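You operate a simulated robot arm through the tools that you are given. There is no shell and no other tool. Be economical: measure what you need, move in short steps, check, and stop when the job is done.

Carry out the task below with a simulated two-armed robot. There is one attempt and no reset: what you move stays moved.

JOB
Put the card on the middle rail table on the hall side away on the top of the well counter. Then fetch the carton that says "straps" from the shelf under the service table and set it on top of the lids on the far rail table on the wall side. Then count the label rolls on the middle rail table on the hall side, then put as many of the cups from the middle rail table on the hall side on the near rail table on the hall side. Keep to this order. Set down upright: card, carton, cup.

The check looks at the end state, three seconds after you hand in, the way a careful person would. Anything else that was tipped, shoved, dropped, spilled or broken makes it a failure. Lids that push on must go on centred and level and be pressed home; caps that screw on are set level and turned clockwise until they are tight.

ROBOT AND FRAMES
Two 6-joint arms with two-finger parallel grippers on one trunk, on a base that drives. Base frame: it is fixed to the floor where the robot stands at the start and does not move with it; the origin is under the middle of the robot, x ahead of it, y to its left, z up; the surface under the hand at the start is at about z = 700. Units: mm, degrees, N and s.
The left shoulder is at the start at [60, 187, 997], the right one opposite. With the tool pointing down near the work surface each hand reaches from about 260 to 620 mm from the robot's upright axis, wherever it stands, measured 20 degrees to its own side. Places, roughly: carton [6000, 2250, 250]; lids [3250, 1000, 750]; near rail table on the hall side [600, -1000, 700]; top of the well counter (19x122 cm) [-1100, -1420, 880]. Payload 1.57 kg a hand.
The tool frame of a hand sits at the grasp point between the pads (the TCP): z along the fingers, y along the line on which they close. The tips reach 30 mm beyond it. Largest opening 110 mm; finger width 24, thickness 12; the body of the gripper, 48 by 112 mm, starts 78 mm behind the TCP.
Orientation is that of the tool frame in the base frame, as a unit quaternion [w, x, y, z]. With the fingers straight down and closing along the base's y, the tool's x points along the base's -x, its y along +y and its z along -z.

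CONTROLS
- The arms move only by the tool jog_arm. It takes "left_moves", "right_moves" or both (then of equal length, played together; a hand with none holds still); each is one flat list of numbers, 6 for each row, row after row: the shift along the tool's x, y, z in units of 400 mm (1.0 is 400 mm), then the turn, a rotation vector about the tool's x, y, z in units of 180 degrees (1.0 is 180 degrees). In form: [dx, dy, dz, ax, ay, az, dx, dy, dz, ax, ay, az, ...]. A call has 1 to 10 rows; each row is the pose to reach, as a shift and turn from the pose commanded when the call began, along the tool's axes at that moment. "left_gripper" and "right_gripper" are, for a hand that has rows, the opening, from 0 (shut) to 1 (fully open), set as the call begins (left out, the last holds). A call with a number of a shift or a turn outside -1 to 1 is refused whole. A row lasts 0.2 s, in which the tool goes at most 50 mm and 8.6 degrees; a call with a longer step from one row to the next is refused whole, and so is a gripper value outside its range. A pose out of reach is approached as far as the arm can. The call stops where the force on the tool passes 40 N (or 10 N more than at its start, if that is more) or the arm is blocked; 0.2 s more then pass. Each finger travels about 153 mm/s and halts on what it meets, pressing with about 40 N; the grip force reading is that of the motor and also rises with nothing between the fingers. The clock runs only during rows and for 0.2 s after the last one: add rows that repeat a pose to give the fingers time. It gives the time, the measured TCP pose, the force on the tool (base axes), the opening and the grip force at its end, in the units of the frame above (readings bear some noise), with the torque about the TCP (base axes, N m) and any sound that the robot's microphone picked up.
- Cameras (640 x 400 px; columns grow to the right, rows downward): "scene" is now at [12.5, 0.2, 1531.9]; the picture's right is [-0.03, -1.00, 0.00], its down [-0.82, 0.02, -0.57] and it looks along [0.57, -0.01, -0.82] (base axes); focal length 268 px, centre (320, 200). "left" rides on the left gripper at [70, -16, -141] in its tool frame; the picture's right is [0.23, 0.97, 0.00], its down [-0.86, 0.20, -0.48] and it looks along [-0.47, 0.11, 0.88] (tool axes); focal length 222 px, centre (320, 200). "right" rides on the right gripper at [70, 16, -141] in its tool frame; the picture's right is [-0.23, 0.97, 0.00], its down [-0.86, -0.20, -0.48] and it looks along [-0.47, -0.11, 0.88] (tool axes); focal length 222 px, centre (320, 200). There is no depth. A picture from a camera that has moved, and an enlarged one, comes with that camera's place and axes in the base frame and with its lens.
- capture(camera): a new picture of that camera. The clock stands still meanwhile.
- lift_body(by): slides the trunk up (or, below 0, down) by that many mm; the arms and the scene camera ride with it, the base frame stays. It gives what a move gives, with no picture.
- roll_base(legs): drives the robot by 1 to 6 legs, each [ahead, left, turn to the left] in mm, mm and degrees, along the robot's own axes; the way and the turn of a leg run together, so that a leg with both is an arc; at most 1500 mm and 180 degrees a leg. The arms and the cameras ride along, it lands a little off, and it stops where it bumps. It gives what a move gives.
- aim_head(pan, tilt): turns the head with the scene camera to pan (to the left, within 86 degrees either way) and tilt (down, from -29 to 69), counted from straight ahead of the robot. It gives what a move gives.
- inspect(camera, box): a new picture of the part [left, top, right, bottom] of that camera's present view, enlarged. The clock stands still meanwhile.
- close_job(): hands the job in; it is judged then, once.

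Work in short steps. Places have to be worked out from the pictures, the camera data and where the tool is seen: move nearer, look again, correct. Check each grasp and each placing, and mend what went wrong. You have 165 turns and 130 pictures in all, those below and enlarged ones among them. Open the grippers and draw the arms clear of the work before you hand the job in, unless the task says otherwise; then end with one line.

The tools are called after "Emit:" as a command line: name --argument value ..., lists and objects as JSON in quotes. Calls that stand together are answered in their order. jog_arm: Moves the arms, as the interface text tells. Its arguments: {"type":"object","properties":{"left_moves":{"type":"array"},"left_gripper":{"type":"number"},"right_moves":{"type":"array"},"right_gripper":{"type":"number"}},"required":[]} The other tools are called the same way: lift_body (by) slides the trunk up or down; roll_base (legs) drives the base; aim_head (pan, tilt) turns the head that bears the scene camera; capture (camera) takes a picture; inspect (camera, box) takes an enlarged picture of a part of a camera's view; close_job () hands the job in.

At the start:

```text
time: 0.0
left_eef_pos: [417.4, 255.0, 1060.8]
left_orientation: [-0.001, 0.0, 1.0, 0.0]
left_ft_force: [0.1, -0.2, 0.1]
left_ft_torque: [0.03, 0.01, 0.0]
left_gripper_width: 110.1
left_finger_force: 0.0
right_eef_pos: [436.3, -170.2, 1036.3]
right_orientation: [0.0, 0.0, 1.0, 0.0]
right_ft_force: [0.0, 0.5, 0.8]
right_ft_torque: [0.0, 0.02, 0.03]
right_gripper_width: 109.6
right_finger_force: 0.0
trunk travel left (down, up): [-625.0, 365.0]
robot x, y, heading: [-3.2, 0.7, -0.0]
head pan, tilt: [-1.5, 55.2]
```

scene: 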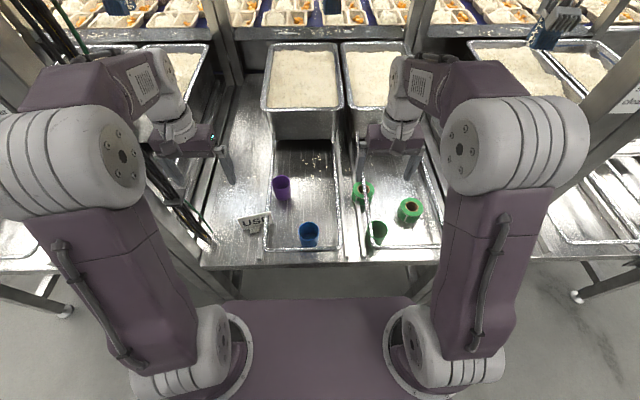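
right: 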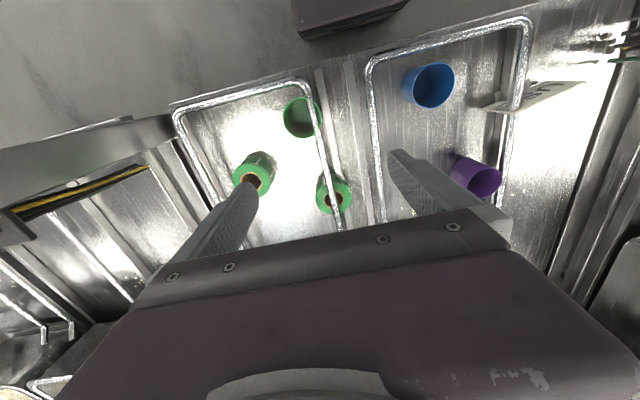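
left: 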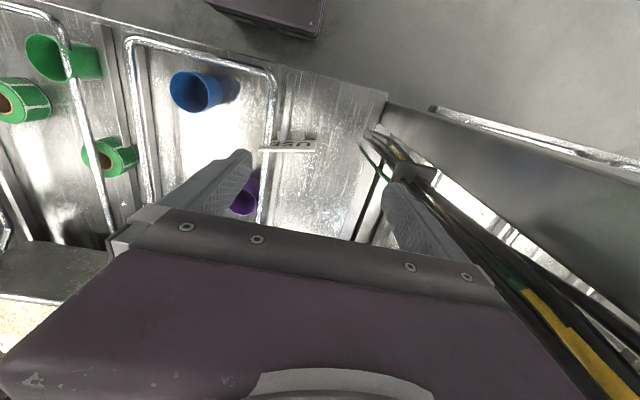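

The table ahead should be the middle hall-side table, with a card, cups and green rolls. I'll look closer at it.

Emit:
inspect --camera "scene" --box '[190, 130, 450, 280]'

Emit:
inspect --camera "left" --box '[0, 20, 400, 230]'

Emit:
inspect --camera "right" --box '[160, 20, 640, 260]'

```text
2.46 times, centred on (320, 205) of scene
camera zoom: at [12.5, 0.2, 1531.9], right [-0.03, -1.0, 0.0], down [-0.82, 0.02, -0.57], along [0.57, -0.01, -0.82], focal length 659 px, centre (320, 188)
```

zoom: 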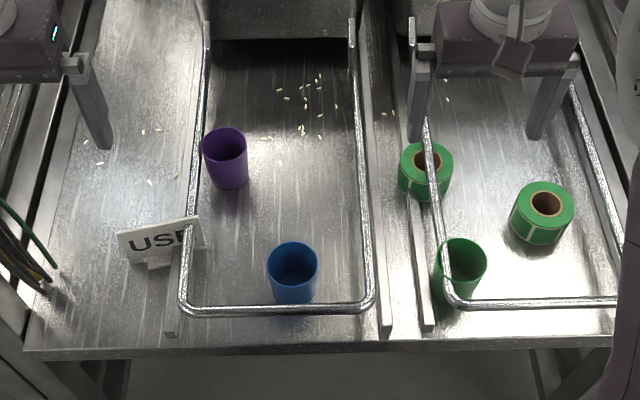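

```text
1.60 times, centred on (200, 125) of left
camera zoom: at [347.2, 239.0, 1203.6], right [-0.23, 0.97, 0.0], down [0.86, 0.2, 0.48], along [0.47, 0.11, -0.88], focal length 355 px, centre (512, 320)
```

zoom: 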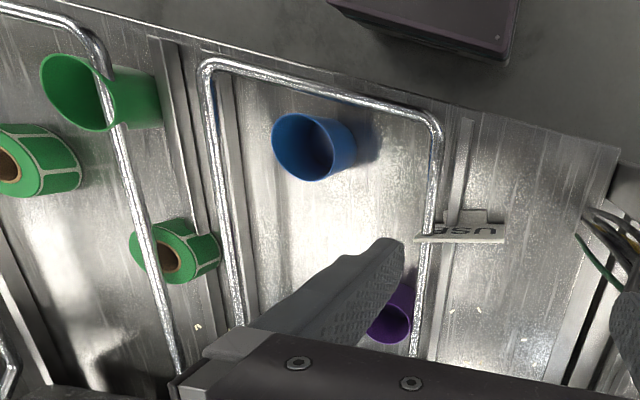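

```text
1.33 times, centred on (400, 140) of right
camera zoom: at [366.4, -153.1, 1178.4], right [0.23, 0.97, 0.0], down [0.86, -0.2, 0.48], along [0.47, -0.11, -0.88], focal length 296 px, centre (213, 280)
```

zoom: 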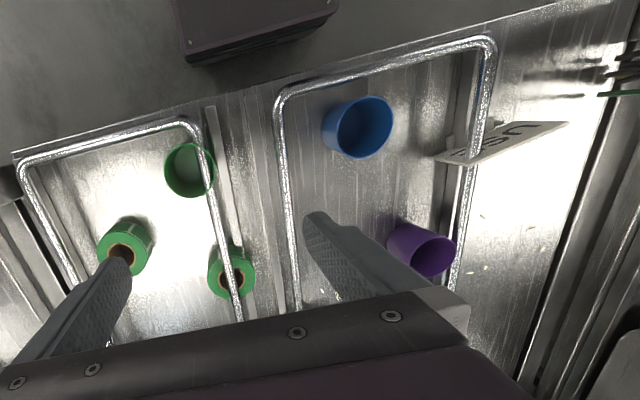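

Emit:
inspect --camera "scene" --box '[220, 190, 310, 250]'

Emit:
inspect --camera "left" --box '[230, 110, 340, 180]'

Emit:
aim_head --pan -86 --tilt 20

Emit:
capture --camera "scene"

Emit:
aim_head --pan 0 --tilt 5

Emit:
capture --camera "scene"

Emit:
aim_head --pan 86 --tilt 20

Emit:
capture --camera "scene"

```text
6.67 times, centred on (265, 220) of scene
camera zoom: at [12.5, 0.2, 1531.9], right [-0.03, -1.0, 0.0], down [-0.82, 0.02, -0.57], along [0.57, -0.01, -0.82], focal length 1784 px, centre (687, 67)
```

zoom: 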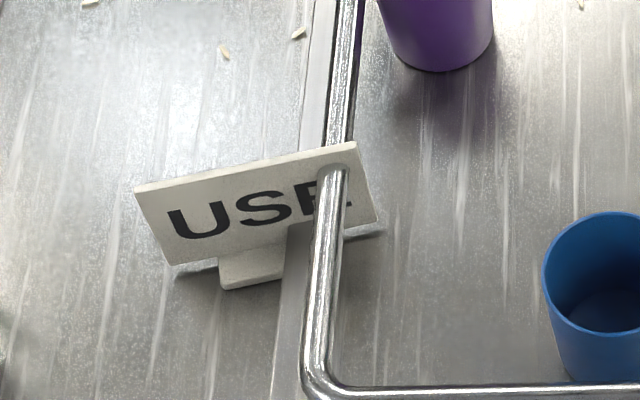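

```text
5.71 times, centred on (285, 145) of left
camera zoom: at [347.2, 239.0, 1203.6], right [-0.23, 0.97, 0.0], down [0.86, 0.2, 0.48], along [0.47, 0.11, -0.88], focal length 1269 px, centre (520, 514)
```

zoom: 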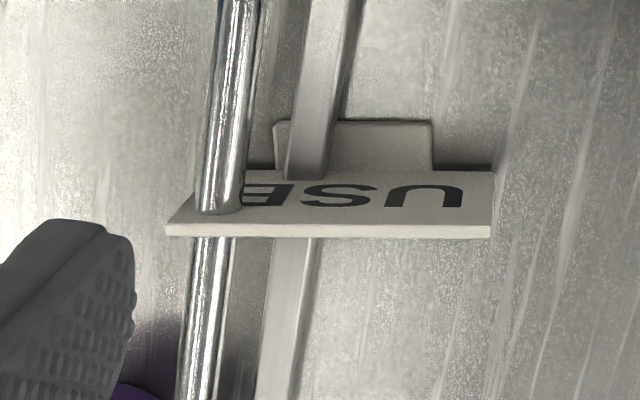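

```text
time: 1.6
left_eef_pos: [416.9, 254.5, 1061.4]
left_orientation: [0.001, 0.0, 1.0, 0.0]
left_ft_force: [-0.2, -0.2, -0.1]
left_ft_torque: [0.02, -0.01, 0.02]
left_gripper_width: 110.1
left_finger_force: 0.1
right_eef_pos: [437.3, -169.2, 1036.1]
right_orientation: [0.0, 0.0, 1.0, 0.0]
right_ft_force: [0.0, 0.8, 0.3]
right_ft_torque: [0.01, 0.0, 0.02]
right_gripper_width: 109.8
right_finger_force: 0.0
trunk travel left (down, up): [-625.0, 365.0]
robot x, y, heading: [-0.4, -1.8, -0.0]
head pan, tilt: [-85.9, 20.0]
```

```text
121 pictures are left
camera scene: at [-52.7, -90.9, 1584.1], right [-1.0, -0.07, 0.0], down [-0.02, 0.34, -0.94], along [0.07, -0.94, -0.34], focal length 268 px, centre (320, 200)
```

scene: 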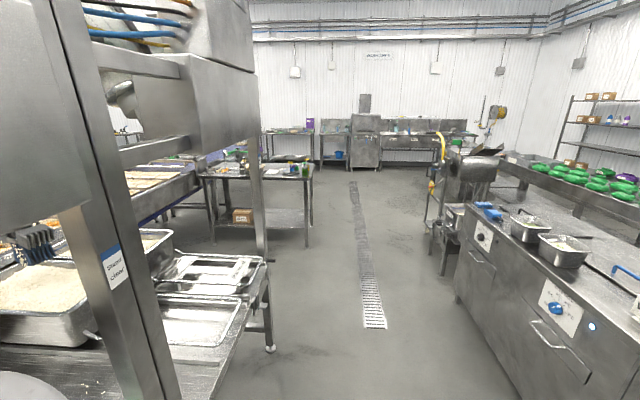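

```text
time: 3.2
left_eef_pos: [416.1, 254.8, 1060.1]
left_orientation: [0.0, 0.0, 1.0, 0.0]
left_ft_force: [0.9, 0.1, 0.1]
left_ft_torque: [0.01, -0.01, -0.03]
left_gripper_width: 110.2
left_finger_force: 0.0
right_eef_pos: [437.2, -169.1, 1035.9]
right_orientation: [0.0, 0.001, 1.0, 0.0]
right_ft_force: [-0.5, -0.2, -0.1]
right_ft_torque: [-0.01, 0.0, 0.01]
right_gripper_width: 109.9
right_finger_force: 0.0
trunk travel left (down, up): [-625.0, 365.0]
robot x, y, heading: [-1.5, 2.0, -0.1]
head pan, tilt: [0.0, 5.0]
```

```text
120 pictures are left
camera scene: at [32.5, 1.9, 1608.5], right [0.0, -1.0, 0.0], down [-0.09, 0.0, -1.0], along [1.0, 0.0, -0.09], focal length 268 px, centre (320, 200)
```

scene: 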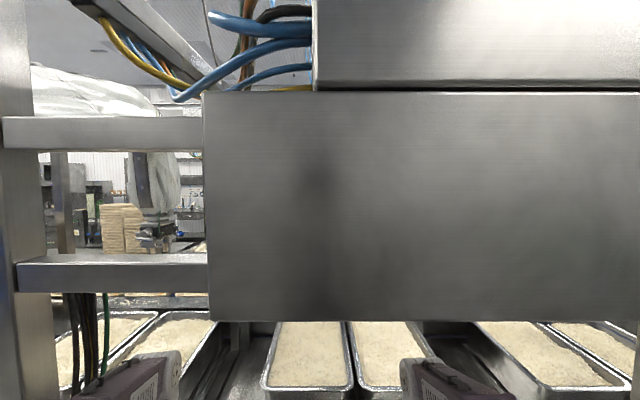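

```text
time: 4.8
left_eef_pos: [416.5, 255.3, 1060.5]
left_orientation: [0.001, 0.0, 1.0, 0.0]
left_ft_force: [0.9, 0.1, 0.0]
left_ft_torque: [-0.01, 0.01, -0.01]
left_gripper_width: 110.0
left_finger_force: 0.0
right_eef_pos: [437.0, -168.9, 1036.9]
right_orientation: [0.0, 0.0, 1.0, 0.0]
right_ft_force: [0.0, 0.3, -0.2]
right_ft_torque: [-0.01, -0.01, -0.01]
right_gripper_width: 110.0
right_finger_force: 0.1
trunk travel left (down, up): [-625.0, 365.0]
robot x, y, heading: [-0.9, -1.1, -0.1]
head pan, tilt: [85.9, 20.0]
```

```text
119 pictures are left
camera scene: at [-52.7, 94.9, 1584.2], right [1.0, -0.07, 0.0], down [-0.02, -0.34, -0.94], along [0.07, 0.94, -0.34], focal length 268 px, centre (320, 200)
```

scene: 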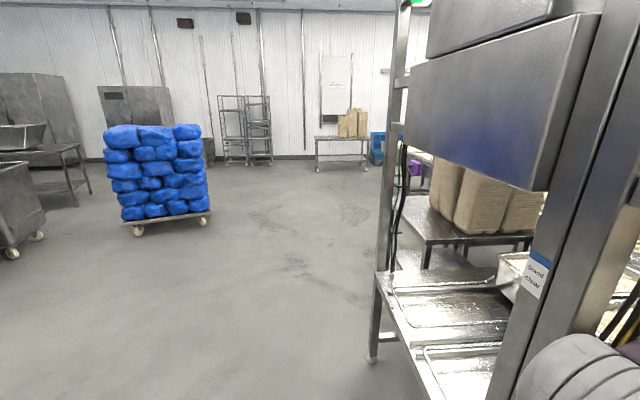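

The bar visually runs through the card, so it may be only drawn. The card's top edge triangulates to about [465,258]–[487,156], z≈790. I'll turn the left hand to close across it and hover above.

Emit:
jog_arm --left_moves '[-0.015, -0.0115, 0.04, 0, 0, 0.0433, -0.03, -0.023, 0.08, 0, 0, 0.0867, -0.045, -0.0345, 0.12, 0, 0, 0.13, -0.06, -0.046, 0.16, 0, 0, 0.1733, -0.075, -0.0575, 0.2, 0, 0, 0.2167, -0.09, -0.069, 0.24, 0, 0, 0.26, -0.105, -0.0805, 0.28, 0, 0, 0.3033, -0.12, -0.092, 0.32, 0, 0, 0.3467, -0.135, -0.1035, 0.36, 0, 0, 0.39, -0.15, -0.115, 0.4, 0, 0, 0.4333]' --left_gripper 1

Emit:
aim_head --pan 0 --tilt 55

Emit:
capture --camera "left"

Emit:
capture --camera "scene"

```text
time: 7.0
left_eef_pos: [477.7, 208.9, 902.7]
left_orientation: [-0.001, 0.63, 0.777, 0.0]
left_ft_force: [-0.7, -0.3, -0.4]
left_ft_torque: [0.03, -0.01, -0.01]
left_gripper_width: 110.0
left_finger_force: 0.1
right_eef_pos: [437.1, -169.0, 1036.3]
right_orientation: [0.0, 0.0, 1.0, 0.0]
right_ft_force: [0.5, 0.3, 0.5]
right_ft_torque: [-0.02, -0.01, 0.0]
right_gripper_width: 110.1
right_finger_force: 0.0
trunk travel left (down, up): [-625.0, 365.0]
robot x, y, heading: [-1.5, -0.7, -0.1]
head pan, tilt: [85.9, 20.0]
```

```text
time: 8.6
left_eef_pos: [477.7, 210.0, 900.8]
left_orientation: [0.0, 0.629, 0.777, -0.001]
left_ft_force: [-0.2, 0.2, -0.3]
left_ft_torque: [0.02, 0.0, -0.05]
left_gripper_width: 109.9
left_finger_force: 0.0
right_eef_pos: [437.6, -168.2, 1037.0]
right_orientation: [0.0, 0.0, 1.0, 0.0]
right_ft_force: [0.4, 0.2, 0.0]
right_ft_torque: [-0.03, 0.03, -0.03]
right_gripper_width: 110.0
right_finger_force: 0.1
trunk travel left (down, up): [-625.0, 365.0]
robot x, y, heading: [-0.3, 3.8, -0.1]
head pan, tilt: [0.0, 55.0]
```

```text
118 pictures are left
camera left: at [446.8, 274.4, 1044.9], right [0.9, 0.43, 0.0], down [0.37, -0.79, 0.48], along [0.2, -0.43, -0.88], focal length 222 px, centre (320, 200)
```

left: 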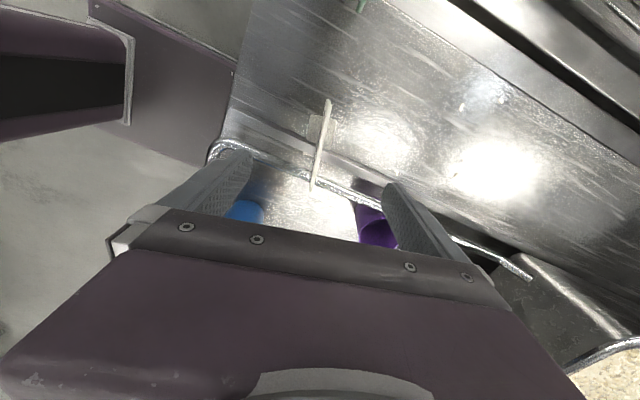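

```text
117 pictures are left
camera scene: at [12.8, 2.1, 1532.1], right [0.0, -1.0, 0.0], down [-0.82, 0.0, -0.57], along [0.57, 0.0, -0.82], focal length 268 px, centre (320, 200)
```

scene: 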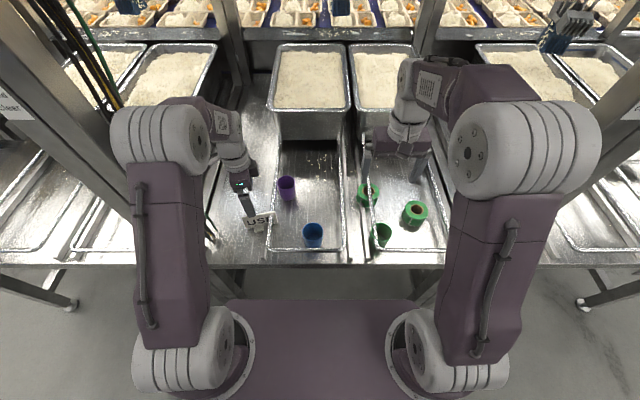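

Card confirmed centred at about [476,211], top ≈790. I descend over it with a small yaw correction.

Emit:
jog_arm --left_moves '[0, 0, 0.09, 0, 0, -0.005, 0, 0, 0.18, 0, 0, -0.01, 0, 0, 0.27, 0, 0, -0.0167, 0, 0, 0.33, 0, 0, -0.0167]'

Emit:
inspect --camera "scene" --box '[190, 150, 310, 260]'

Emit:
inspect --camera "left" --box '[180, 40, 440, 260]'

```text
time: 9.6
left_eef_pos: [477.6, 208.1, 767.4]
left_orientation: [0.001, 0.609, 0.793, 0.0]
left_ft_force: [-0.3, -0.2, 0.5]
left_ft_torque: [0.01, -0.03, -0.02]
left_gripper_width: 110.0
left_finger_force: 0.1
right_eef_pos: [437.1, -168.6, 1036.4]
right_orientation: [0.0, 0.001, 1.0, -0.001]
right_ft_force: [0.0, 0.7, 1.1]
right_ft_torque: [0.01, 0.03, 0.0]
right_gripper_width: 109.8
right_finger_force: 0.1
trunk travel left (down, up): [-625.0, 365.0]
robot x, y, heading: [-0.1, 0.1, -0.2]
head pan, tilt: [0.0, 55.0]
```

```text
3.64 times, centred on (250, 205) of scene
camera zoom: at [13.4, 2.2, 1532.1], right [0.0, -1.0, 0.0], down [-0.82, 0.0, -0.57], along [0.57, 0.0, -0.82], focal length 973 px, centre (574, 182)
```

zoom: 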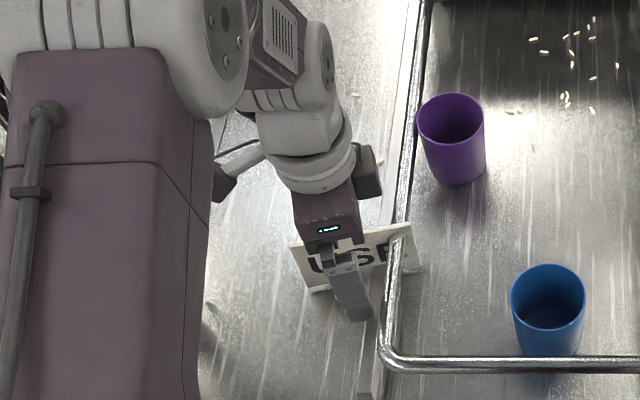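

```text
1.82 times, centred on (310, 150) of left
camera zoom: at [443.8, 272.4, 911.0], right [0.88, 0.47, 0.0], down [0.41, -0.77, 0.48], along [0.23, -0.42, -0.88], focal length 404 px, centre (338, 291)
```

zoom: 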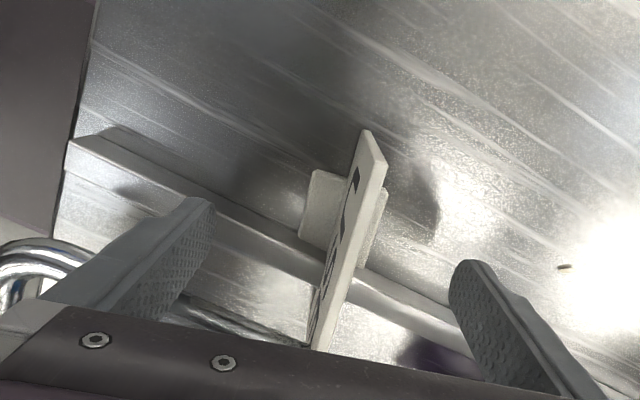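

The fingers straddle the card; closing.

Emit:
jog_arm --left_moves '[0, 0, 0, 0, 0, 0, 0, 0, 0, 0, 0, 0, 0, 0, 0, 0, 0, 0, 0, 0, 0, 0, 0, 0]' --left_gripper 0

Emit:
inspect --camera "left" --box '[180, 40, 440, 260]'

```text
time: 10.6
left_eef_pos: [476.6, 208.7, 769.3]
left_orientation: [0.0, 0.609, 0.793, 0.0]
left_ft_force: [0.3, -0.7, -1.1]
left_ft_torque: [0.0, -0.01, 0.0]
left_gripper_width: 4.2
left_finger_force: 24.8
right_eef_pos: [437.8, -169.1, 1036.5]
right_orientation: [0.0, -0.001, 1.0, 0.0]
right_ft_force: [-1.0, 0.3, 0.0]
right_ft_torque: [-0.02, 0.01, 0.0]
right_gripper_width: 109.9
right_finger_force: 0.1
trunk travel left (down, up): [-625.0, 365.0]
robot x, y, heading: [-1.6, 0.5, -0.2]
head pan, tilt: [0.0, 55.0]
```

```text
1.82 times, centred on (310, 150) of left
camera zoom: at [443.5, 272.4, 911.6], right [0.88, 0.47, 0.0], down [0.41, -0.77, 0.48], along [0.23, -0.42, -0.88], focal length 404 px, centre (338, 291)
```

zoom: 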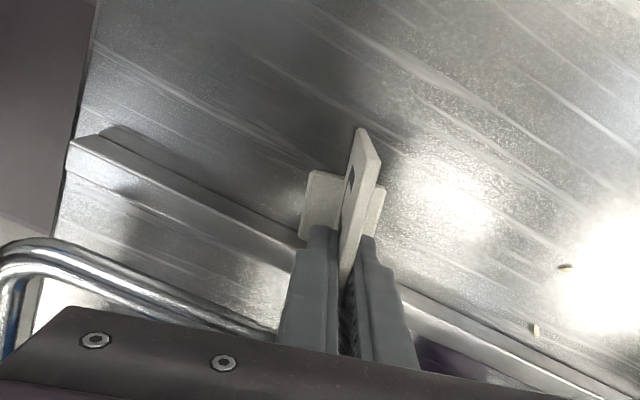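

Held (4 mm). Lifting slowly.

Emit:
jog_arm --left_moves '[0, 0, -0.02, 0, 0, 0, 0, 0, -0.05, 0, 0, 0, 0, 0, -0.1, 0, 0, 0, 0, 0, -0.2, 0, 0, 0, 0, 0, -0.3, 0, 0, 0, 0, 0, -0.4, 0, 0, 0]'

Emit:
capture --camera "left"

Emit:
capture --camera "scene"

```text
time: 12.0
left_eef_pos: [477.3, 208.5, 930.4]
left_orientation: [0.0, 0.608, 0.794, 0.0]
left_ft_force: [-0.7, -0.4, -0.3]
left_ft_torque: [-0.01, 0.01, 0.02]
left_gripper_width: 3.9
left_finger_force: 24.7
right_eef_pos: [436.0, -168.6, 1035.1]
right_orientation: [0.0, 0.0, 1.0, 0.0]
right_ft_force: [-0.6, 0.6, 0.1]
right_ft_torque: [-0.03, 0.02, -0.02]
right_gripper_width: 109.8
right_finger_force: 0.0
trunk travel left (down, up): [-625.0, 365.0]
robot x, y, heading: [-0.9, 2.0, -0.1]
head pan, tilt: [0.0, 55.0]
```

```text
113 pictures are left
camera left: at [444.1, 272.1, 1073.3], right [0.88, 0.47, 0.0], down [0.41, -0.77, 0.48], along [0.23, -0.42, -0.88], focal length 222 px, centre (320, 200)
```

left: 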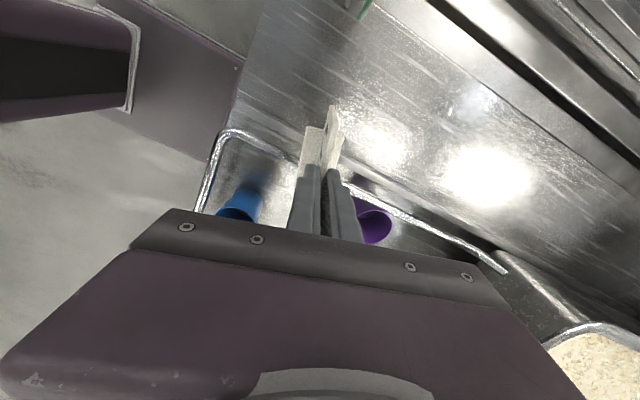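

```text
112 pictures are left
camera scene: at [11.8, 1.7, 1532.0], right [0.0, -1.0, 0.0], down [-0.82, 0.0, -0.57], along [0.57, 0.0, -0.82], focal length 268 px, centre (320, 200)
```

scene: 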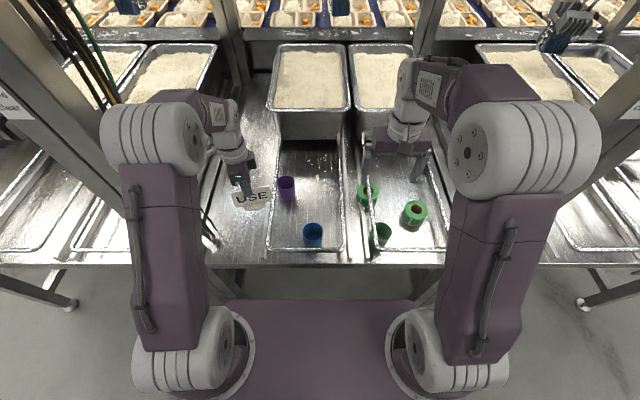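

Clean lift with the foot intact. Now back away and turn to view the well counter behind/right.

Emit:
roll_base --legs '[[-350, 0, 0], [0, 0, -130]]'

Emit:
aim_head --pan 0 --tilt 35

Emit:
capture --camera "scene"

```text
time: 19.7
left_eef_pos: [-508.0, -496.6, 930.5]
left_orientation: [0.0, 0.974, -0.225, 0.0]
left_ft_force: [0.3, 0.1, 0.0]
left_ft_torque: [-0.02, 0.0, -0.03]
left_gripper_width: 3.7
left_finger_force: 24.6
right_eef_pos: [-765.4, -218.4, 1036.9]
right_orientation: [0.0, 0.91, 0.415, 0.001]
right_ft_force: [-0.3, -0.3, 1.1]
right_ft_torque: [-0.01, 0.0, -0.03]
right_gripper_width: 110.1
right_finger_force: 0.1
trunk travel left (down, up): [-625.0, 365.0]
robot x, y, heading: [-351.1, 2.8, -131.1]
head pan, tilt: [0.0, 55.0]
```

```text
time: 20.5
left_eef_pos: [-508.1, -496.8, 929.6]
left_orientation: [0.001, 0.974, -0.225, 0.0]
left_ft_force: [-0.3, 0.2, -1.2]
left_ft_torque: [0.02, 0.04, 0.03]
left_gripper_width: 3.7
left_finger_force: 24.5
right_eef_pos: [-764.1, -217.3, 1036.2]
right_orientation: [0.0, 0.91, 0.415, 0.0]
right_ft_force: [-1.1, 0.3, -1.0]
right_ft_torque: [0.0, -0.01, -0.01]
right_gripper_width: 109.8
right_finger_force: 0.1
trunk travel left (down, up): [-625.0, 365.0]
robot x, y, heading: [-353.5, -0.1, -131.0]
head pan, tilt: [0.0, 35.0]
```

```text
111 pictures are left
camera scene: at [-369.4, -18.6, 1560.2], right [-0.75, 0.66, 0.0], down [0.38, 0.43, -0.82], along [-0.54, -0.62, -0.57], focal length 268 px, centre (320, 200)
```

scene: 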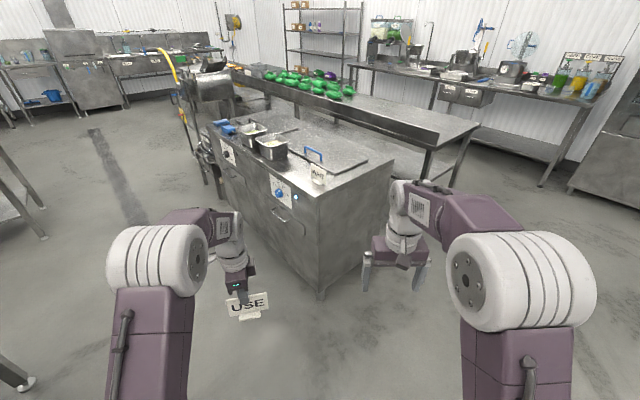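

Emit:
inspect --camera "scene" --box '[190, 100, 420, 240]'

```text
2.78 times, centred on (305, 170) of scene
camera zoom: at [-369.4, -18.6, 1560.2], right [-0.75, 0.66, 0.0], down [0.38, 0.43, -0.82], along [-0.54, -0.62, -0.57], focal length 744 px, centre (362, 284)
```

zoom: 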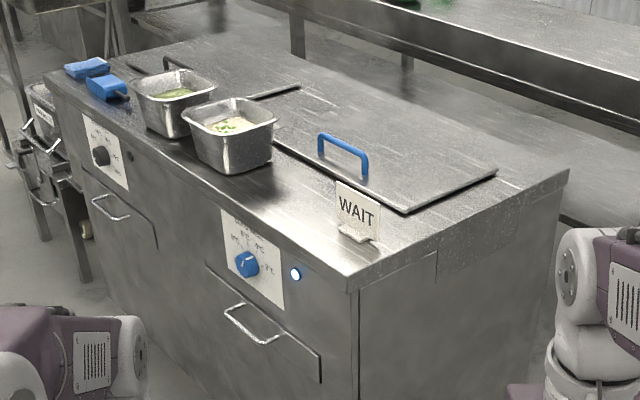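

The front strip of the well counter has free room between the "WAIT" card (y≈-870) and the pan (y≈-1210). I'll aim for about [-1095,-1050]. Raise trunk, turn, and drive alongside.

Emit:
lift_body --by 100

Emit:
roll_base --legs '[[0, 0, -49], [0, 845, 0], [150, 0, 0]]'

Emit:
capture --camera "scene"

Emit:
capture --camera "left"

```text
time: 21.8
left_eef_pos: [-508.1, -497.5, 1028.6]
left_orientation: [0.0, 0.974, -0.225, 0.0]
left_ft_force: [-1.0, -0.5, -0.3]
left_ft_torque: [-0.01, 0.03, 0.01]
left_gripper_width: 3.7
left_finger_force: 24.6
right_eef_pos: [-766.5, -218.8, 1135.4]
right_orientation: [0.0, 0.91, 0.415, -0.001]
right_ft_force: [0.9, -0.1, 0.1]
right_ft_torque: [0.01, 0.01, 0.02]
right_gripper_width: 109.8
right_finger_force: 0.1
trunk travel left (down, up): [-725.0, 265.0]
robot x, y, heading: [-347.0, 2.1, -131.1]
head pan, tilt: [0.0, 35.0]
```

```text
time: 29.4
left_eef_pos: [-969.9, -1047.2, 1029.8]
left_orientation: [0.001, 0.797, -0.604, 0.0]
left_ft_force: [-0.8, -0.2, 0.3]
left_ft_torque: [0.03, 0.01, 0.0]
left_gripper_width: 3.6
left_finger_force: 24.6
right_eef_pos: [-932.0, -668.7, 1137.4]
right_orientation: [0.0, 1.0, 0.004, 0.0]
right_ft_force: [-1.3, 0.0, 0.6]
right_ft_torque: [0.02, 0.03, -0.01]
right_gripper_width: 110.1
right_finger_force: 0.0
trunk travel left (down, up): [-725.0, 265.0]
robot x, y, heading: [-493.8, -833.7, -179.5]
head pan, tilt: [0.0, 35.0]
```

```text
109 pictures are left
camera scene: at [-520.6, -831.9, 1660.4], right [-0.01, 1.0, 0.0], down [0.57, 0.01, -0.82], along [-0.82, -0.01, -0.57], focal length 268 px, centre (320, 200)
```

scene: 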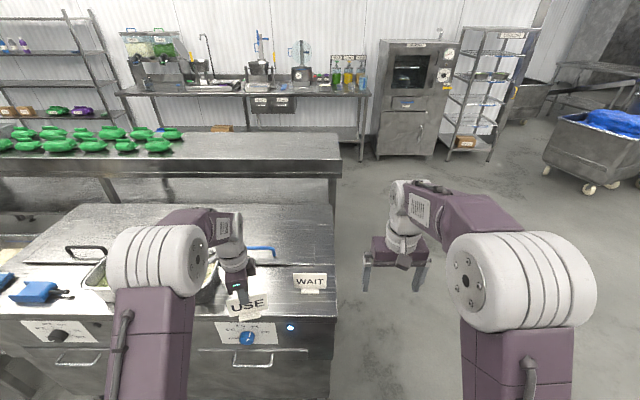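

```text
108 pictures are left
camera left: at [-935.5, -1109.5, 1173.4], right [-0.88, -0.48, 0.0], down [-0.42, 0.77, 0.48], along [-0.23, 0.42, -0.88], focal length 222 px, centre (320, 200)
```

left: 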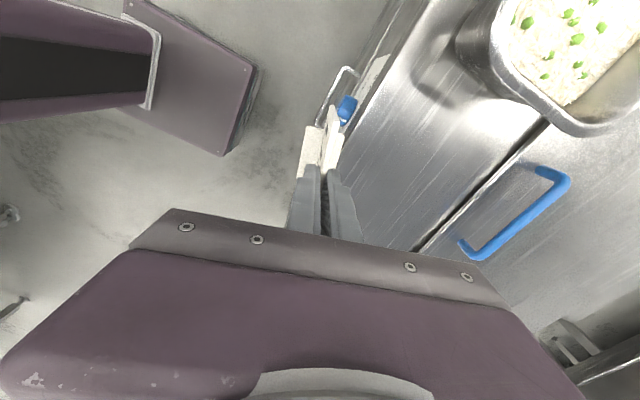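

Strip runs x≈-990…-1200 here. I roll 125 mm ahead to bring the card over its middle.

Emit:
roll_base --legs '[[127, 0, 0]]'

Emit:
jog_arm --left_moves '[0, 0, 0.08, 0, 0, 0, 0, 0, 0.13, 0, 0, 0, 0, 0, 0.16, 0, 0, 0, 0, 0, 0.16, 0, 0, 0]'

Emit:
inspect --camera "scene" --box '[180, 230, 360, 400]'

Emit:
capture --camera "left"

```text
time: 30.7
left_eef_pos: [-1098.4, -1048.5, 1030.2]
left_orientation: [0.002, 0.796, -0.606, 0.0]
left_ft_force: [0.1, -0.3, -0.6]
left_ft_torque: [0.0, -0.01, -0.03]
left_gripper_width: 4.3
left_finger_force: 24.2
right_eef_pos: [-1059.5, -669.5, 1136.6]
right_orientation: [0.001, 1.0, 0.003, -0.001]
right_ft_force: [0.5, -0.6, -0.4]
right_ft_torque: [-0.02, 0.03, 0.03]
right_gripper_width: 110.0
right_finger_force: 0.0
trunk travel left (down, up): [-725.0, 265.0]
robot x, y, heading: [-622.8, -835.7, -179.2]
head pan, tilt: [0.0, 35.0]
```

```text
time: 31.7
left_eef_pos: [-1097.8, -1047.9, 967.6]
left_orientation: [0.001, 0.796, -0.606, -0.002]
left_ft_force: [-0.1, -4.2, 26.4]
left_ft_torque: [-0.05, -0.04, -0.05]
left_gripper_width: 4.5
left_finger_force: 24.9
right_eef_pos: [-1057.6, -669.1, 1136.7]
right_orientation: [0.0, 1.0, 0.004, 0.0]
right_ft_force: [0.5, -0.5, -0.4]
right_ft_torque: [0.01, -0.02, -0.01]
right_gripper_width: 110.0
right_finger_force: 0.1
trunk travel left (down, up): [-725.0, 265.0]
robot x, y, heading: [-620.7, -831.9, -179.5]
head pan, tilt: [0.0, 35.0]
```

```text
2.35 times, centred on (270, 315) of scene
camera zoom: at [-647.1, -832.4, 1660.6], right [-0.01, 1.0, 0.0], down [0.57, 0.0, -0.82], along [-0.82, -0.01, -0.57], focal length 630 px, centre (438, -71)
```

zoom: 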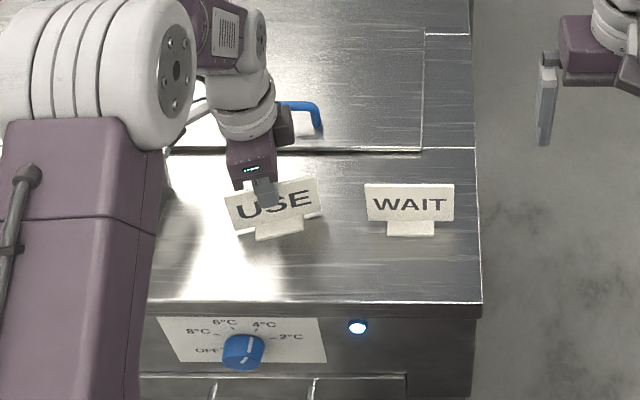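

```text
106 pictures are left
camera left: at [-1062.5, -1109.8, 1109.1], right [-0.88, -0.48, 0.0], down [-0.42, 0.77, 0.48], along [-0.23, 0.42, -0.88], focal length 222 px, centre (320, 200)
```

left: 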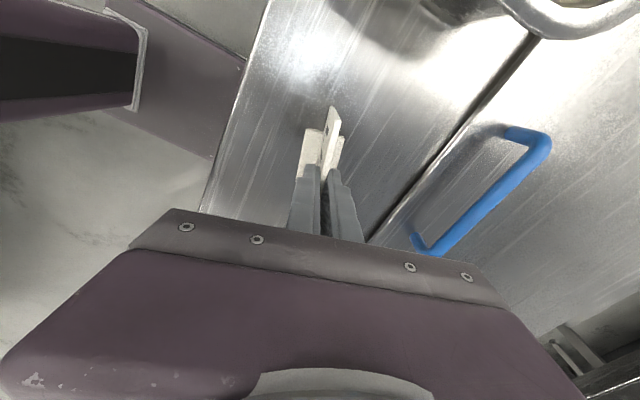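

The card's foot has met the counter top (26 N). I ease off 2 mm, then open and draw straight up.

Emit:
jog_arm --left_moves '[0, 0, -0.004, 0, 0, 0, 0, 0, -0.004, 0, 0, 0]'

Emit:
jog_arm --left_moves '[0, 0, 0, 0, 0, 0, 0, 0, 0, 0, 0, 0, 0, 0, 0, 0, 0, 0, 0, 0, -0.05, 0, 0, 0, 0, 0, -0.15, 0, 0, 0, 0, 0, -0.25, 0, 0, 0, 0, 0, -0.35, 0, 0, 0]' --left_gripper 0.4

Emit:
inspect --camera "scene" --box '[180, 230, 360, 400]'

Emit:
capture --camera "left"

```text
time: 32.3
left_eef_pos: [-1096.4, -1048.2, 967.2]
left_orientation: [0.0, 0.795, -0.606, 0.0]
left_ft_force: [-2.1, -1.5, 9.6]
left_ft_torque: [0.04, 0.12, -0.01]
left_gripper_width: 3.8
left_finger_force: 24.4
right_eef_pos: [-1059.6, -668.2, 1135.6]
right_orientation: [-0.001, 1.0, 0.004, -0.001]
right_ft_force: [-0.3, 0.3, 0.4]
right_ft_torque: [-0.02, 0.0, 0.02]
right_gripper_width: 109.9
right_finger_force: 0.1
trunk travel left (down, up): [-725.0, 265.0]
robot x, y, heading: [-621.0, -836.6, -179.6]
head pan, tilt: [0.0, 35.0]
```

```text
time: 33.9
left_eef_pos: [-1100.1, -1046.6, 1107.9]
left_orientation: [0.0, 0.795, -0.606, 0.0]
left_ft_force: [0.3, 0.5, 0.8]
left_ft_torque: [0.01, 0.0, 0.0]
left_gripper_width: 44.0
left_finger_force: 0.1
right_eef_pos: [-1059.0, -668.2, 1136.6]
right_orientation: [-0.001, 1.0, 0.003, 0.0]
right_ft_force: [0.3, -0.1, 0.8]
right_ft_torque: [0.0, 0.02, 0.02]
right_gripper_width: 110.0
right_finger_force: 0.0
trunk travel left (down, up): [-725.0, 265.0]
robot x, y, heading: [-620.1, -832.5, -179.6]
head pan, tilt: [0.0, 35.0]
```

```text
2.35 times, centred on (270, 315) of scene
camera zoom: at [-649.0, -832.8, 1660.3], right [-0.01, 1.0, 0.0], down [0.57, 0.0, -0.82], along [-0.82, -0.01, -0.57], focal length 630 px, centre (438, -71)
```

zoom: 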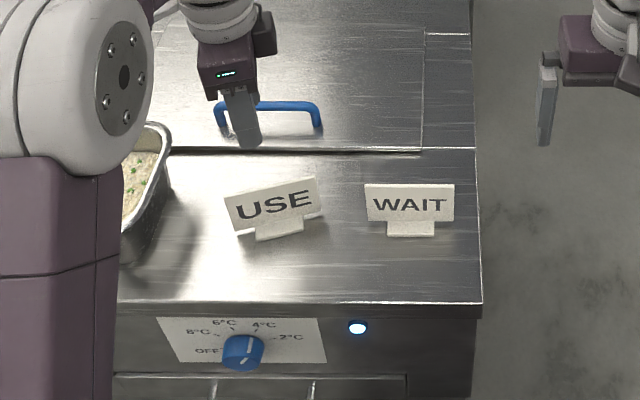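

```text
104 pictures are left
camera left: at [-1065.3, -1109.3, 1250.9], right [-0.88, -0.48, 0.0], down [-0.42, 0.77, 0.48], along [-0.23, 0.42, -0.88], focal length 222 px, centre (320, 200)
```

left: 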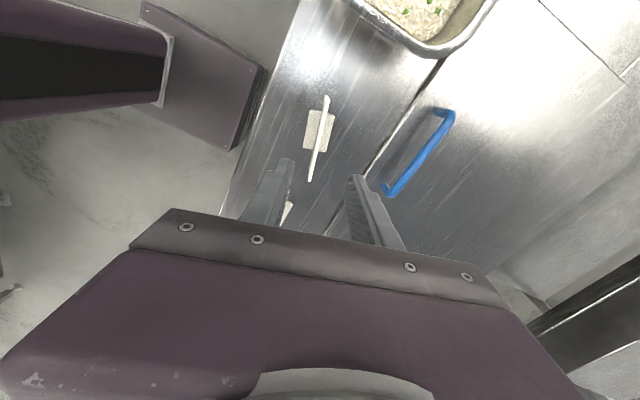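

The card stands upright on the counter. Next, back out and head toward +y to find the way round to the service table.

Emit:
roll_base --legs '[[-330, 0, 0], [0, 0, -90], [1400, 0, 0], [1300, 0, 0]]'

Emit:
aim_head --pan -60 --tilt 20

Emit:
capture --camera "scene"

Emit:
aim_head --pan -5 --tilt 25

Emit:
capture --camera "scene"

```text
time: 52.8
left_eef_pos: [-381.9, 2368.8, 1107.4]
left_orientation: [-0.001, -0.11, 0.994, 0.0]
left_ft_force: [0.3, 0.2, 0.4]
left_ft_torque: [-0.01, 0.0, -0.02]
left_gripper_width: 43.9
left_finger_force: 0.0
right_eef_pos: [-6.1, 2310.8, 1135.9]
right_orientation: [0.0, -0.693, 0.721, 0.0]
right_ft_force: [0.1, 1.0, -0.3]
right_ft_torque: [-0.03, -0.05, 0.01]
right_gripper_width: 109.9
right_finger_force: 0.0
trunk travel left (down, up): [-725.0, 265.0]
robot x, y, heading: [-198.0, 1880.3, 87.5]
head pan, tilt: [0.0, 35.0]
```

```text
time: 54.0
left_eef_pos: [-381.4, 2369.8, 1107.2]
left_orientation: [0.0, -0.11, 0.994, 0.001]
left_ft_force: [0.6, -0.6, -0.1]
left_ft_torque: [-0.01, -0.01, -0.02]
left_gripper_width: 43.9
left_finger_force: 0.0
right_eef_pos: [-5.5, 2310.3, 1136.0]
right_orientation: [0.0, -0.692, 0.722, 0.001]
right_ft_force: [0.5, -0.1, -0.4]
right_ft_torque: [-0.04, 0.02, -0.02]
right_gripper_width: 109.9
right_finger_force: 0.1
trunk travel left (down, up): [-725.0, 265.0]
robot x, y, heading: [-195.8, 1881.5, 87.3]
head pan, tilt: [-60.0, 20.0]
```

```text
103 pictures are left
camera scene: at [-112.6, 1866.9, 1684.1], right [0.46, -0.89, 0.0], down [-0.3, -0.16, -0.94], along [0.83, 0.44, -0.34], focal length 268 px, centre (320, 200)
```

scene: 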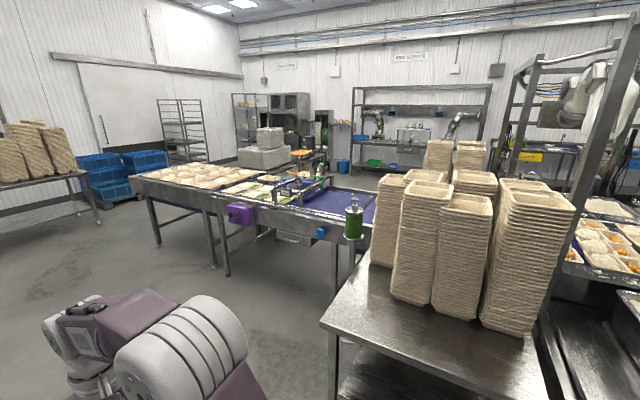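

```text
time: 55.3
left_eef_pos: [-381.1, 2369.4, 1107.3]
left_orientation: [0.0, -0.109, 0.994, 0.0]
left_ft_force: [0.5, 0.8, 0.6]
left_ft_torque: [-0.01, 0.02, 0.0]
left_gripper_width: 43.6
left_finger_force: 0.0
right_eef_pos: [-5.9, 2309.9, 1135.9]
right_orientation: [0.0, -0.693, 0.721, -0.001]
right_ft_force: [-0.2, -0.1, 0.0]
right_ft_torque: [0.01, -0.02, -0.03]
right_gripper_width: 110.0
right_finger_force: 0.1
trunk travel left (down, up): [-725.0, 265.0]
robot x, y, heading: [-191.5, 1879.5, 87.7]
head pan, tilt: [-5.0, 25.0]
```

```text
102 pictures are left
camera scene: at [-183.1, 1914.9, 1676.1], right [0.99, -0.13, 0.0], down [-0.05, -0.42, -0.91], along [0.12, 0.9, -0.42], focal length 268 px, centre (320, 200)
```

scene: 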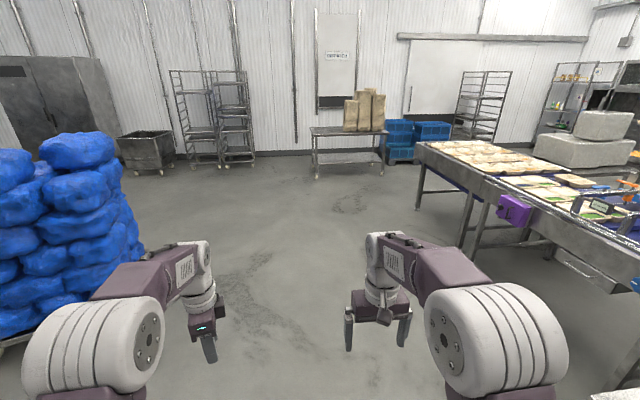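

A conveyor runs along x≈1550–2400 up to y≈5150, so I go round its end via y≈5700. Clear floor ahead.

Emit:
roll_base --legs '[[1500, 0, 0], [1500, 0, 0], [800, 0, 0], [0, 0, -87.5]]'

Emit:
aim_head --pan -10 --tilt 22

Emit:
capture --camera "scene"

```text
time: 77.2
left_eef_pos: [444.1, 5847.5, 1107.5]
left_orientation: [0.0, 0.608, 0.794, 0.0]
left_ft_force: [0.7, -0.5, 0.2]
left_ft_torque: [-0.03, -0.01, -0.02]
left_gripper_width: 44.1
left_finger_force: 0.0
right_eef_pos: [401.8, 5469.1, 1136.4]
right_orientation: [0.0, -0.002, 1.0, 0.0]
right_ft_force: [-0.3, 1.1, 0.2]
right_ft_torque: [0.0, 0.02, 0.02]
right_gripper_width: 110.0
right_finger_force: 0.0
trunk travel left (down, up): [-725.0, 265.0]
robot x, y, heading: [-34.4, 5637.0, 0.4]
head pan, tilt: [-5.0, 25.0]
```

```text
time: 77.9
left_eef_pos: [443.4, 5847.3, 1107.3]
left_orientation: [0.0, 0.608, 0.794, 0.0]
left_ft_force: [0.1, -0.7, 0.8]
left_ft_torque: [0.04, 0.03, 0.0]
left_gripper_width: 44.1
left_finger_force: 0.0
right_eef_pos: [402.2, 5470.0, 1137.1]
right_orientation: [0.001, -0.001, 1.0, 0.0]
right_ft_force: [-0.7, 0.0, 0.4]
right_ft_torque: [-0.02, -0.01, -0.04]
right_gripper_width: 110.0
right_finger_force: 0.1
trunk travel left (down, up): [-725.0, 265.0]
robot x, y, heading: [-36.5, 5637.2, 0.2]
head pan, tilt: [-10.0, 22.0]
```

```text
101 pictures are left
camera scene: at [-3.0, 5623.2, 1680.9], right [-0.17, -0.99, 0.0], down [-0.37, 0.06, -0.93], along [0.91, -0.16, -0.37], focal length 268 px, centre (320, 200)
```

scene: 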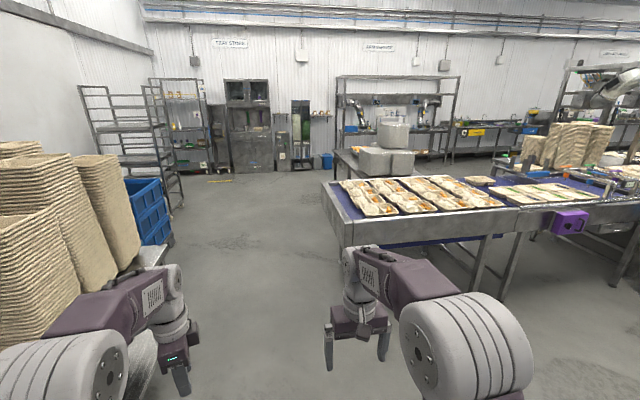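

Conveyor end at y≈5200, tray-stack table at y≳6050; the middle lane is clear. Drive ahead past the conveyor.

Emit:
roll_base --legs '[[0, -30, -0.2], [1500, 0, 0], [1500, 0, 0], [600, 0, 0]]'

Emit:
aim_head --pan -50 --tilt 22

Emit:
capture --camera "scene"

```text
time: 95.7
left_eef_pos: [4038.3, 5769.7, 1107.8]
left_orientation: [0.0, 0.617, 0.787, 0.0]
left_ft_force: [-0.1, 0.2, -0.9]
left_ft_torque: [-0.02, -0.01, 0.02]
left_gripper_width: 44.2
left_finger_force: 0.1
right_eef_pos: [3988.1, 5393.3, 1137.3]
right_orientation: [0.0, 0.011, 1.0, 0.0]
right_ft_force: [0.4, -0.2, -0.3]
right_ft_torque: [0.0, 0.0, -0.02]
right_gripper_width: 110.1
right_finger_force: 0.0
trunk travel left (down, up): [-725.0, 265.0]
robot x, y, heading: [3554.7, 5571.0, -1.2]
head pan, tilt: [-10.0, 22.0]
```

```text
time: 96.8
left_eef_pos: [4039.9, 5768.4, 1108.6]
left_orientation: [0.0, 0.617, 0.787, 0.0]
left_ft_force: [0.1, -0.2, -0.4]
left_ft_torque: [0.0, -0.02, 0.0]
left_gripper_width: 44.2
left_finger_force: 0.1
right_eef_pos: [3987.7, 5392.3, 1136.3]
right_orientation: [0.0, 0.011, 1.0, 0.0]
right_ft_force: [0.2, 0.2, 0.7]
right_ft_torque: [0.02, -0.01, 0.01]
right_gripper_width: 110.1
right_finger_force: 0.2
trunk travel left (down, up): [-725.0, 265.0]
robot x, y, heading: [3553.1, 5568.8, -1.0]
head pan, tilt: [-50.0, 22.0]
```

```text
100 pictures are left
camera scene: at [3553.7, 5501.4, 1680.9], right [-0.78, -0.63, 0.0], down [-0.23, 0.29, -0.93], along [0.58, -0.72, -0.37], focal length 268 px, centre (320, 200)
```

scene: 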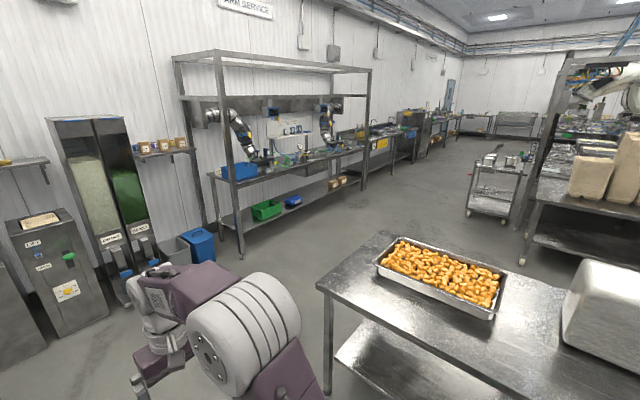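

I see the "ARM SERVICE" table (front edge x≈5860) with cartons on its lower shelf. Drive to x≈5000 lane, then down to y≈2250 and face it.

Emit:
roll_base --legs '[[1440, 0, 0], [0, 0, -89], [1500, 0, 0], [1500, 0, 0], [250, 0, 0], [0, 0, 90]]'

Emit:
aim_head --pan 0 --tilt 45

Emit:
capture --camera "scene"

```text
time: 127.0
left_eef_pos: [5428.9, 2516.8, 1107.9]
left_orientation: [0.0, 0.606, 0.795, 0.0]
left_ft_force: [1.0, -1.1, 0.0]
left_ft_torque: [0.01, -0.01, 0.0]
left_gripper_width: 43.9
left_finger_force: 0.1
right_eef_pos: [5388.8, 2138.7, 1136.7]
right_orientation: [0.0, -0.004, 1.0, 0.0]
right_ft_force: [-0.6, 0.0, 0.1]
right_ft_torque: [-0.01, -0.01, 0.0]
right_gripper_width: 110.0
right_finger_force: 0.0
trunk travel left (down, up): [-725.0, 265.0]
robot x, y, heading: [4949.3, 2303.6, 0.5]
head pan, tilt: [-50.0, 22.0]
```

```text
time: 128.2
left_eef_pos: [5428.0, 2517.3, 1107.1]
left_orientation: [0.0, 0.606, 0.795, 0.0]
left_ft_force: [0.0, 0.0, 0.0]
left_ft_torque: [0.02, -0.01, 0.03]
left_gripper_width: 44.2
left_finger_force: 0.0
right_eef_pos: [5389.1, 2139.2, 1136.1]
right_orientation: [-0.001, -0.003, 1.0, 0.0]
right_ft_force: [-0.7, -0.6, 0.0]
right_ft_torque: [-0.02, 0.01, -0.03]
right_gripper_width: 110.0
right_finger_force: 0.0
trunk travel left (down, up): [-725.0, 265.0]
robot x, y, heading: [4952.5, 2304.3, 0.2]
head pan, tilt: [0.0, 45.0]
```

```text
99 pictures are left
camera scene: at [4972.5, 2307.0, 1645.5], right [0.01, -1.0, 0.0], down [-0.71, 0.0, -0.71], along [0.71, 0.0, -0.71], focal length 268 px, centre (320, 200)
```

scene: 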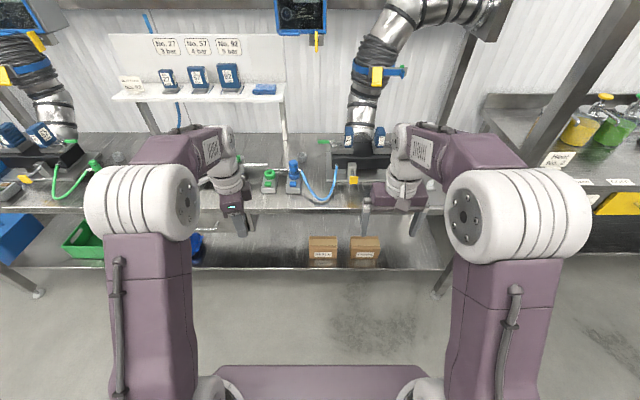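

Emit:
inspect --camera "scene" --box '[290, 220, 400, 280]'

```text
5.82 times, centred on (345, 250) of scene
camera zoom: at [4972.5, 2307.0, 1645.5], right [0.01, -1.0, 0.0], down [-0.71, 0.0, -0.71], along [0.71, 0.0, -0.71], focal length 1557 px, centre (174, -91)
```

zoom: 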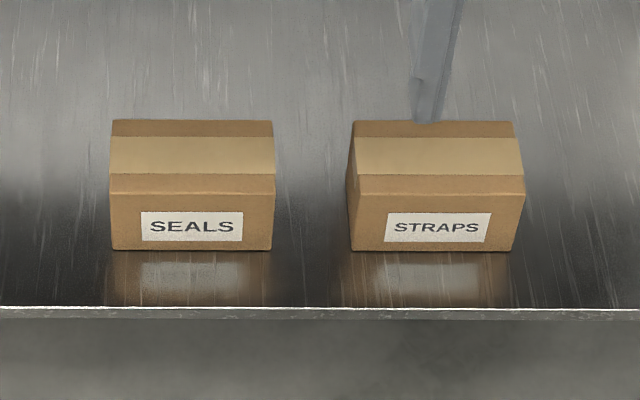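

The right-hand carton reads STRAPS: about x 5906–6000, y 1940–2115, top z≈296. I tuck the left hand, lower the trunk, and turn the right hand 90° to close along x.

Emit:
jog_arm --left_moves '[0.011, -0.041, 0, 0, 0, 0, 0.022, -0.082, 0, 0, 0, 0, 0.033, -0.123, 0, 0, 0, 0, 0.044, -0.164, 0, 0, 0, 0, 0.055, -0.205, 0, 0, 0, 0, 0.066, -0.246, 0, 0, 0, 0, 0.077, -0.287, 0, 0, 0, 0, 0.088, -0.328, 0, 0, 0, 0, 0.099, -0.37, 0, 0, 0, 0, 0.11, -0.41, 0, 0, 0, 0]' --right_moves '[0, 0, 0, 0, 0, -0.047, 0, 0, 0, 0, 0, -0.094, 0, 0, 0, 0, 0, -0.141, 0, 0, 0, 0, 0, -0.188, 0, 0, 0, 0, 0, -0.235, 0, 0, 0, 0, 0, -0.282, 0, 0, 0, 0, 0, -0.329, 0, 0, 0, 0, 0, -0.376, 0, 0, 0, 0, 0, -0.423, 0, 0, 0, 0, 0, -0.47]'

Emit:
lift_body --by -650

Emit:
aim_head --pan -10 --tilt 25

Emit:
capture --camera "scene"

Emit:
capture --camera "right"

```text
time: 130.4
left_eef_pos: [5258.5, 2515.9, 1106.7]
left_orientation: [0.0, 0.607, 0.795, 0.0]
left_ft_force: [0.8, 0.1, 0.6]
left_ft_torque: [-0.03, -0.01, 0.01]
left_gripper_width: 44.1
left_finger_force: 0.0
right_eef_pos: [5386.9, 2138.9, 1137.3]
right_orientation: [0.001, -0.676, 0.737, 0.0]
right_ft_force: [-0.6, 0.5, 0.2]
right_ft_torque: [-0.02, 0.01, 0.03]
right_gripper_width: 110.0
right_finger_force: 0.0
trunk travel left (down, up): [-725.0, 265.0]
robot x, y, heading: [4952.8, 2304.5, 0.5]
head pan, tilt: [0.0, 45.0]
```

```text
refused: -650 is not a number from -400 to 400
```

```text
time: 131.2
left_eef_pos: [5259.6, 2515.7, 1106.9]
left_orientation: [-0.001, 0.606, 0.795, -0.001]
left_ft_force: [0.9, -0.3, 0.6]
left_ft_torque: [-0.02, 0.01, -0.03]
left_gripper_width: 43.9
left_finger_force: 0.0
right_eef_pos: [5387.8, 2138.6, 1137.6]
right_orientation: [0.0, -0.675, 0.738, 0.0]
right_ft_force: [0.2, 0.6, 0.0]
right_ft_torque: [-0.01, 0.02, 0.0]
right_gripper_width: 110.1
right_finger_force: 0.1
trunk travel left (down, up): [-725.0, 265.0]
robot x, y, heading: [4950.3, 2304.9, 0.4]
head pan, tilt: [-10.0, 25.0]
```

```text
97 pictures are left
camera scene: at [4982.1, 2291.3, 1676.0], right [-0.17, -0.99, 0.0], down [-0.42, 0.07, -0.91], along [0.89, -0.15, -0.42], focal length 268 px, centre (320, 200)
```

scene: 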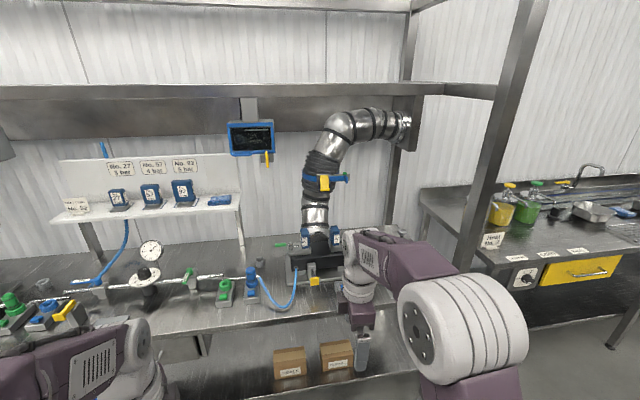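

```text
96 pictures are left
camera right: at [5365.0, 2070.4, 1278.6], right [-0.95, 0.31, 0.0], down [0.27, 0.83, 0.48], along [0.15, 0.45, -0.88], focal length 222 px, centre (320, 200)
```

right: 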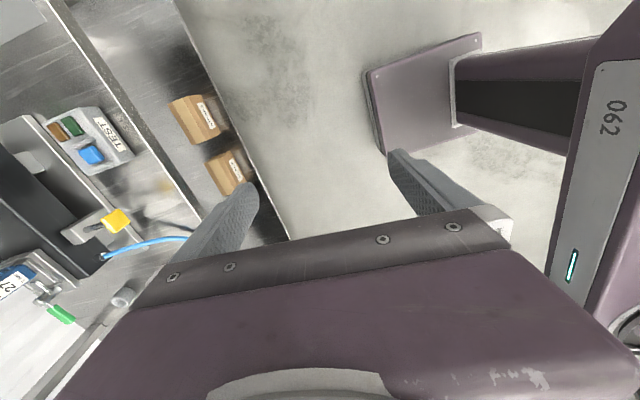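

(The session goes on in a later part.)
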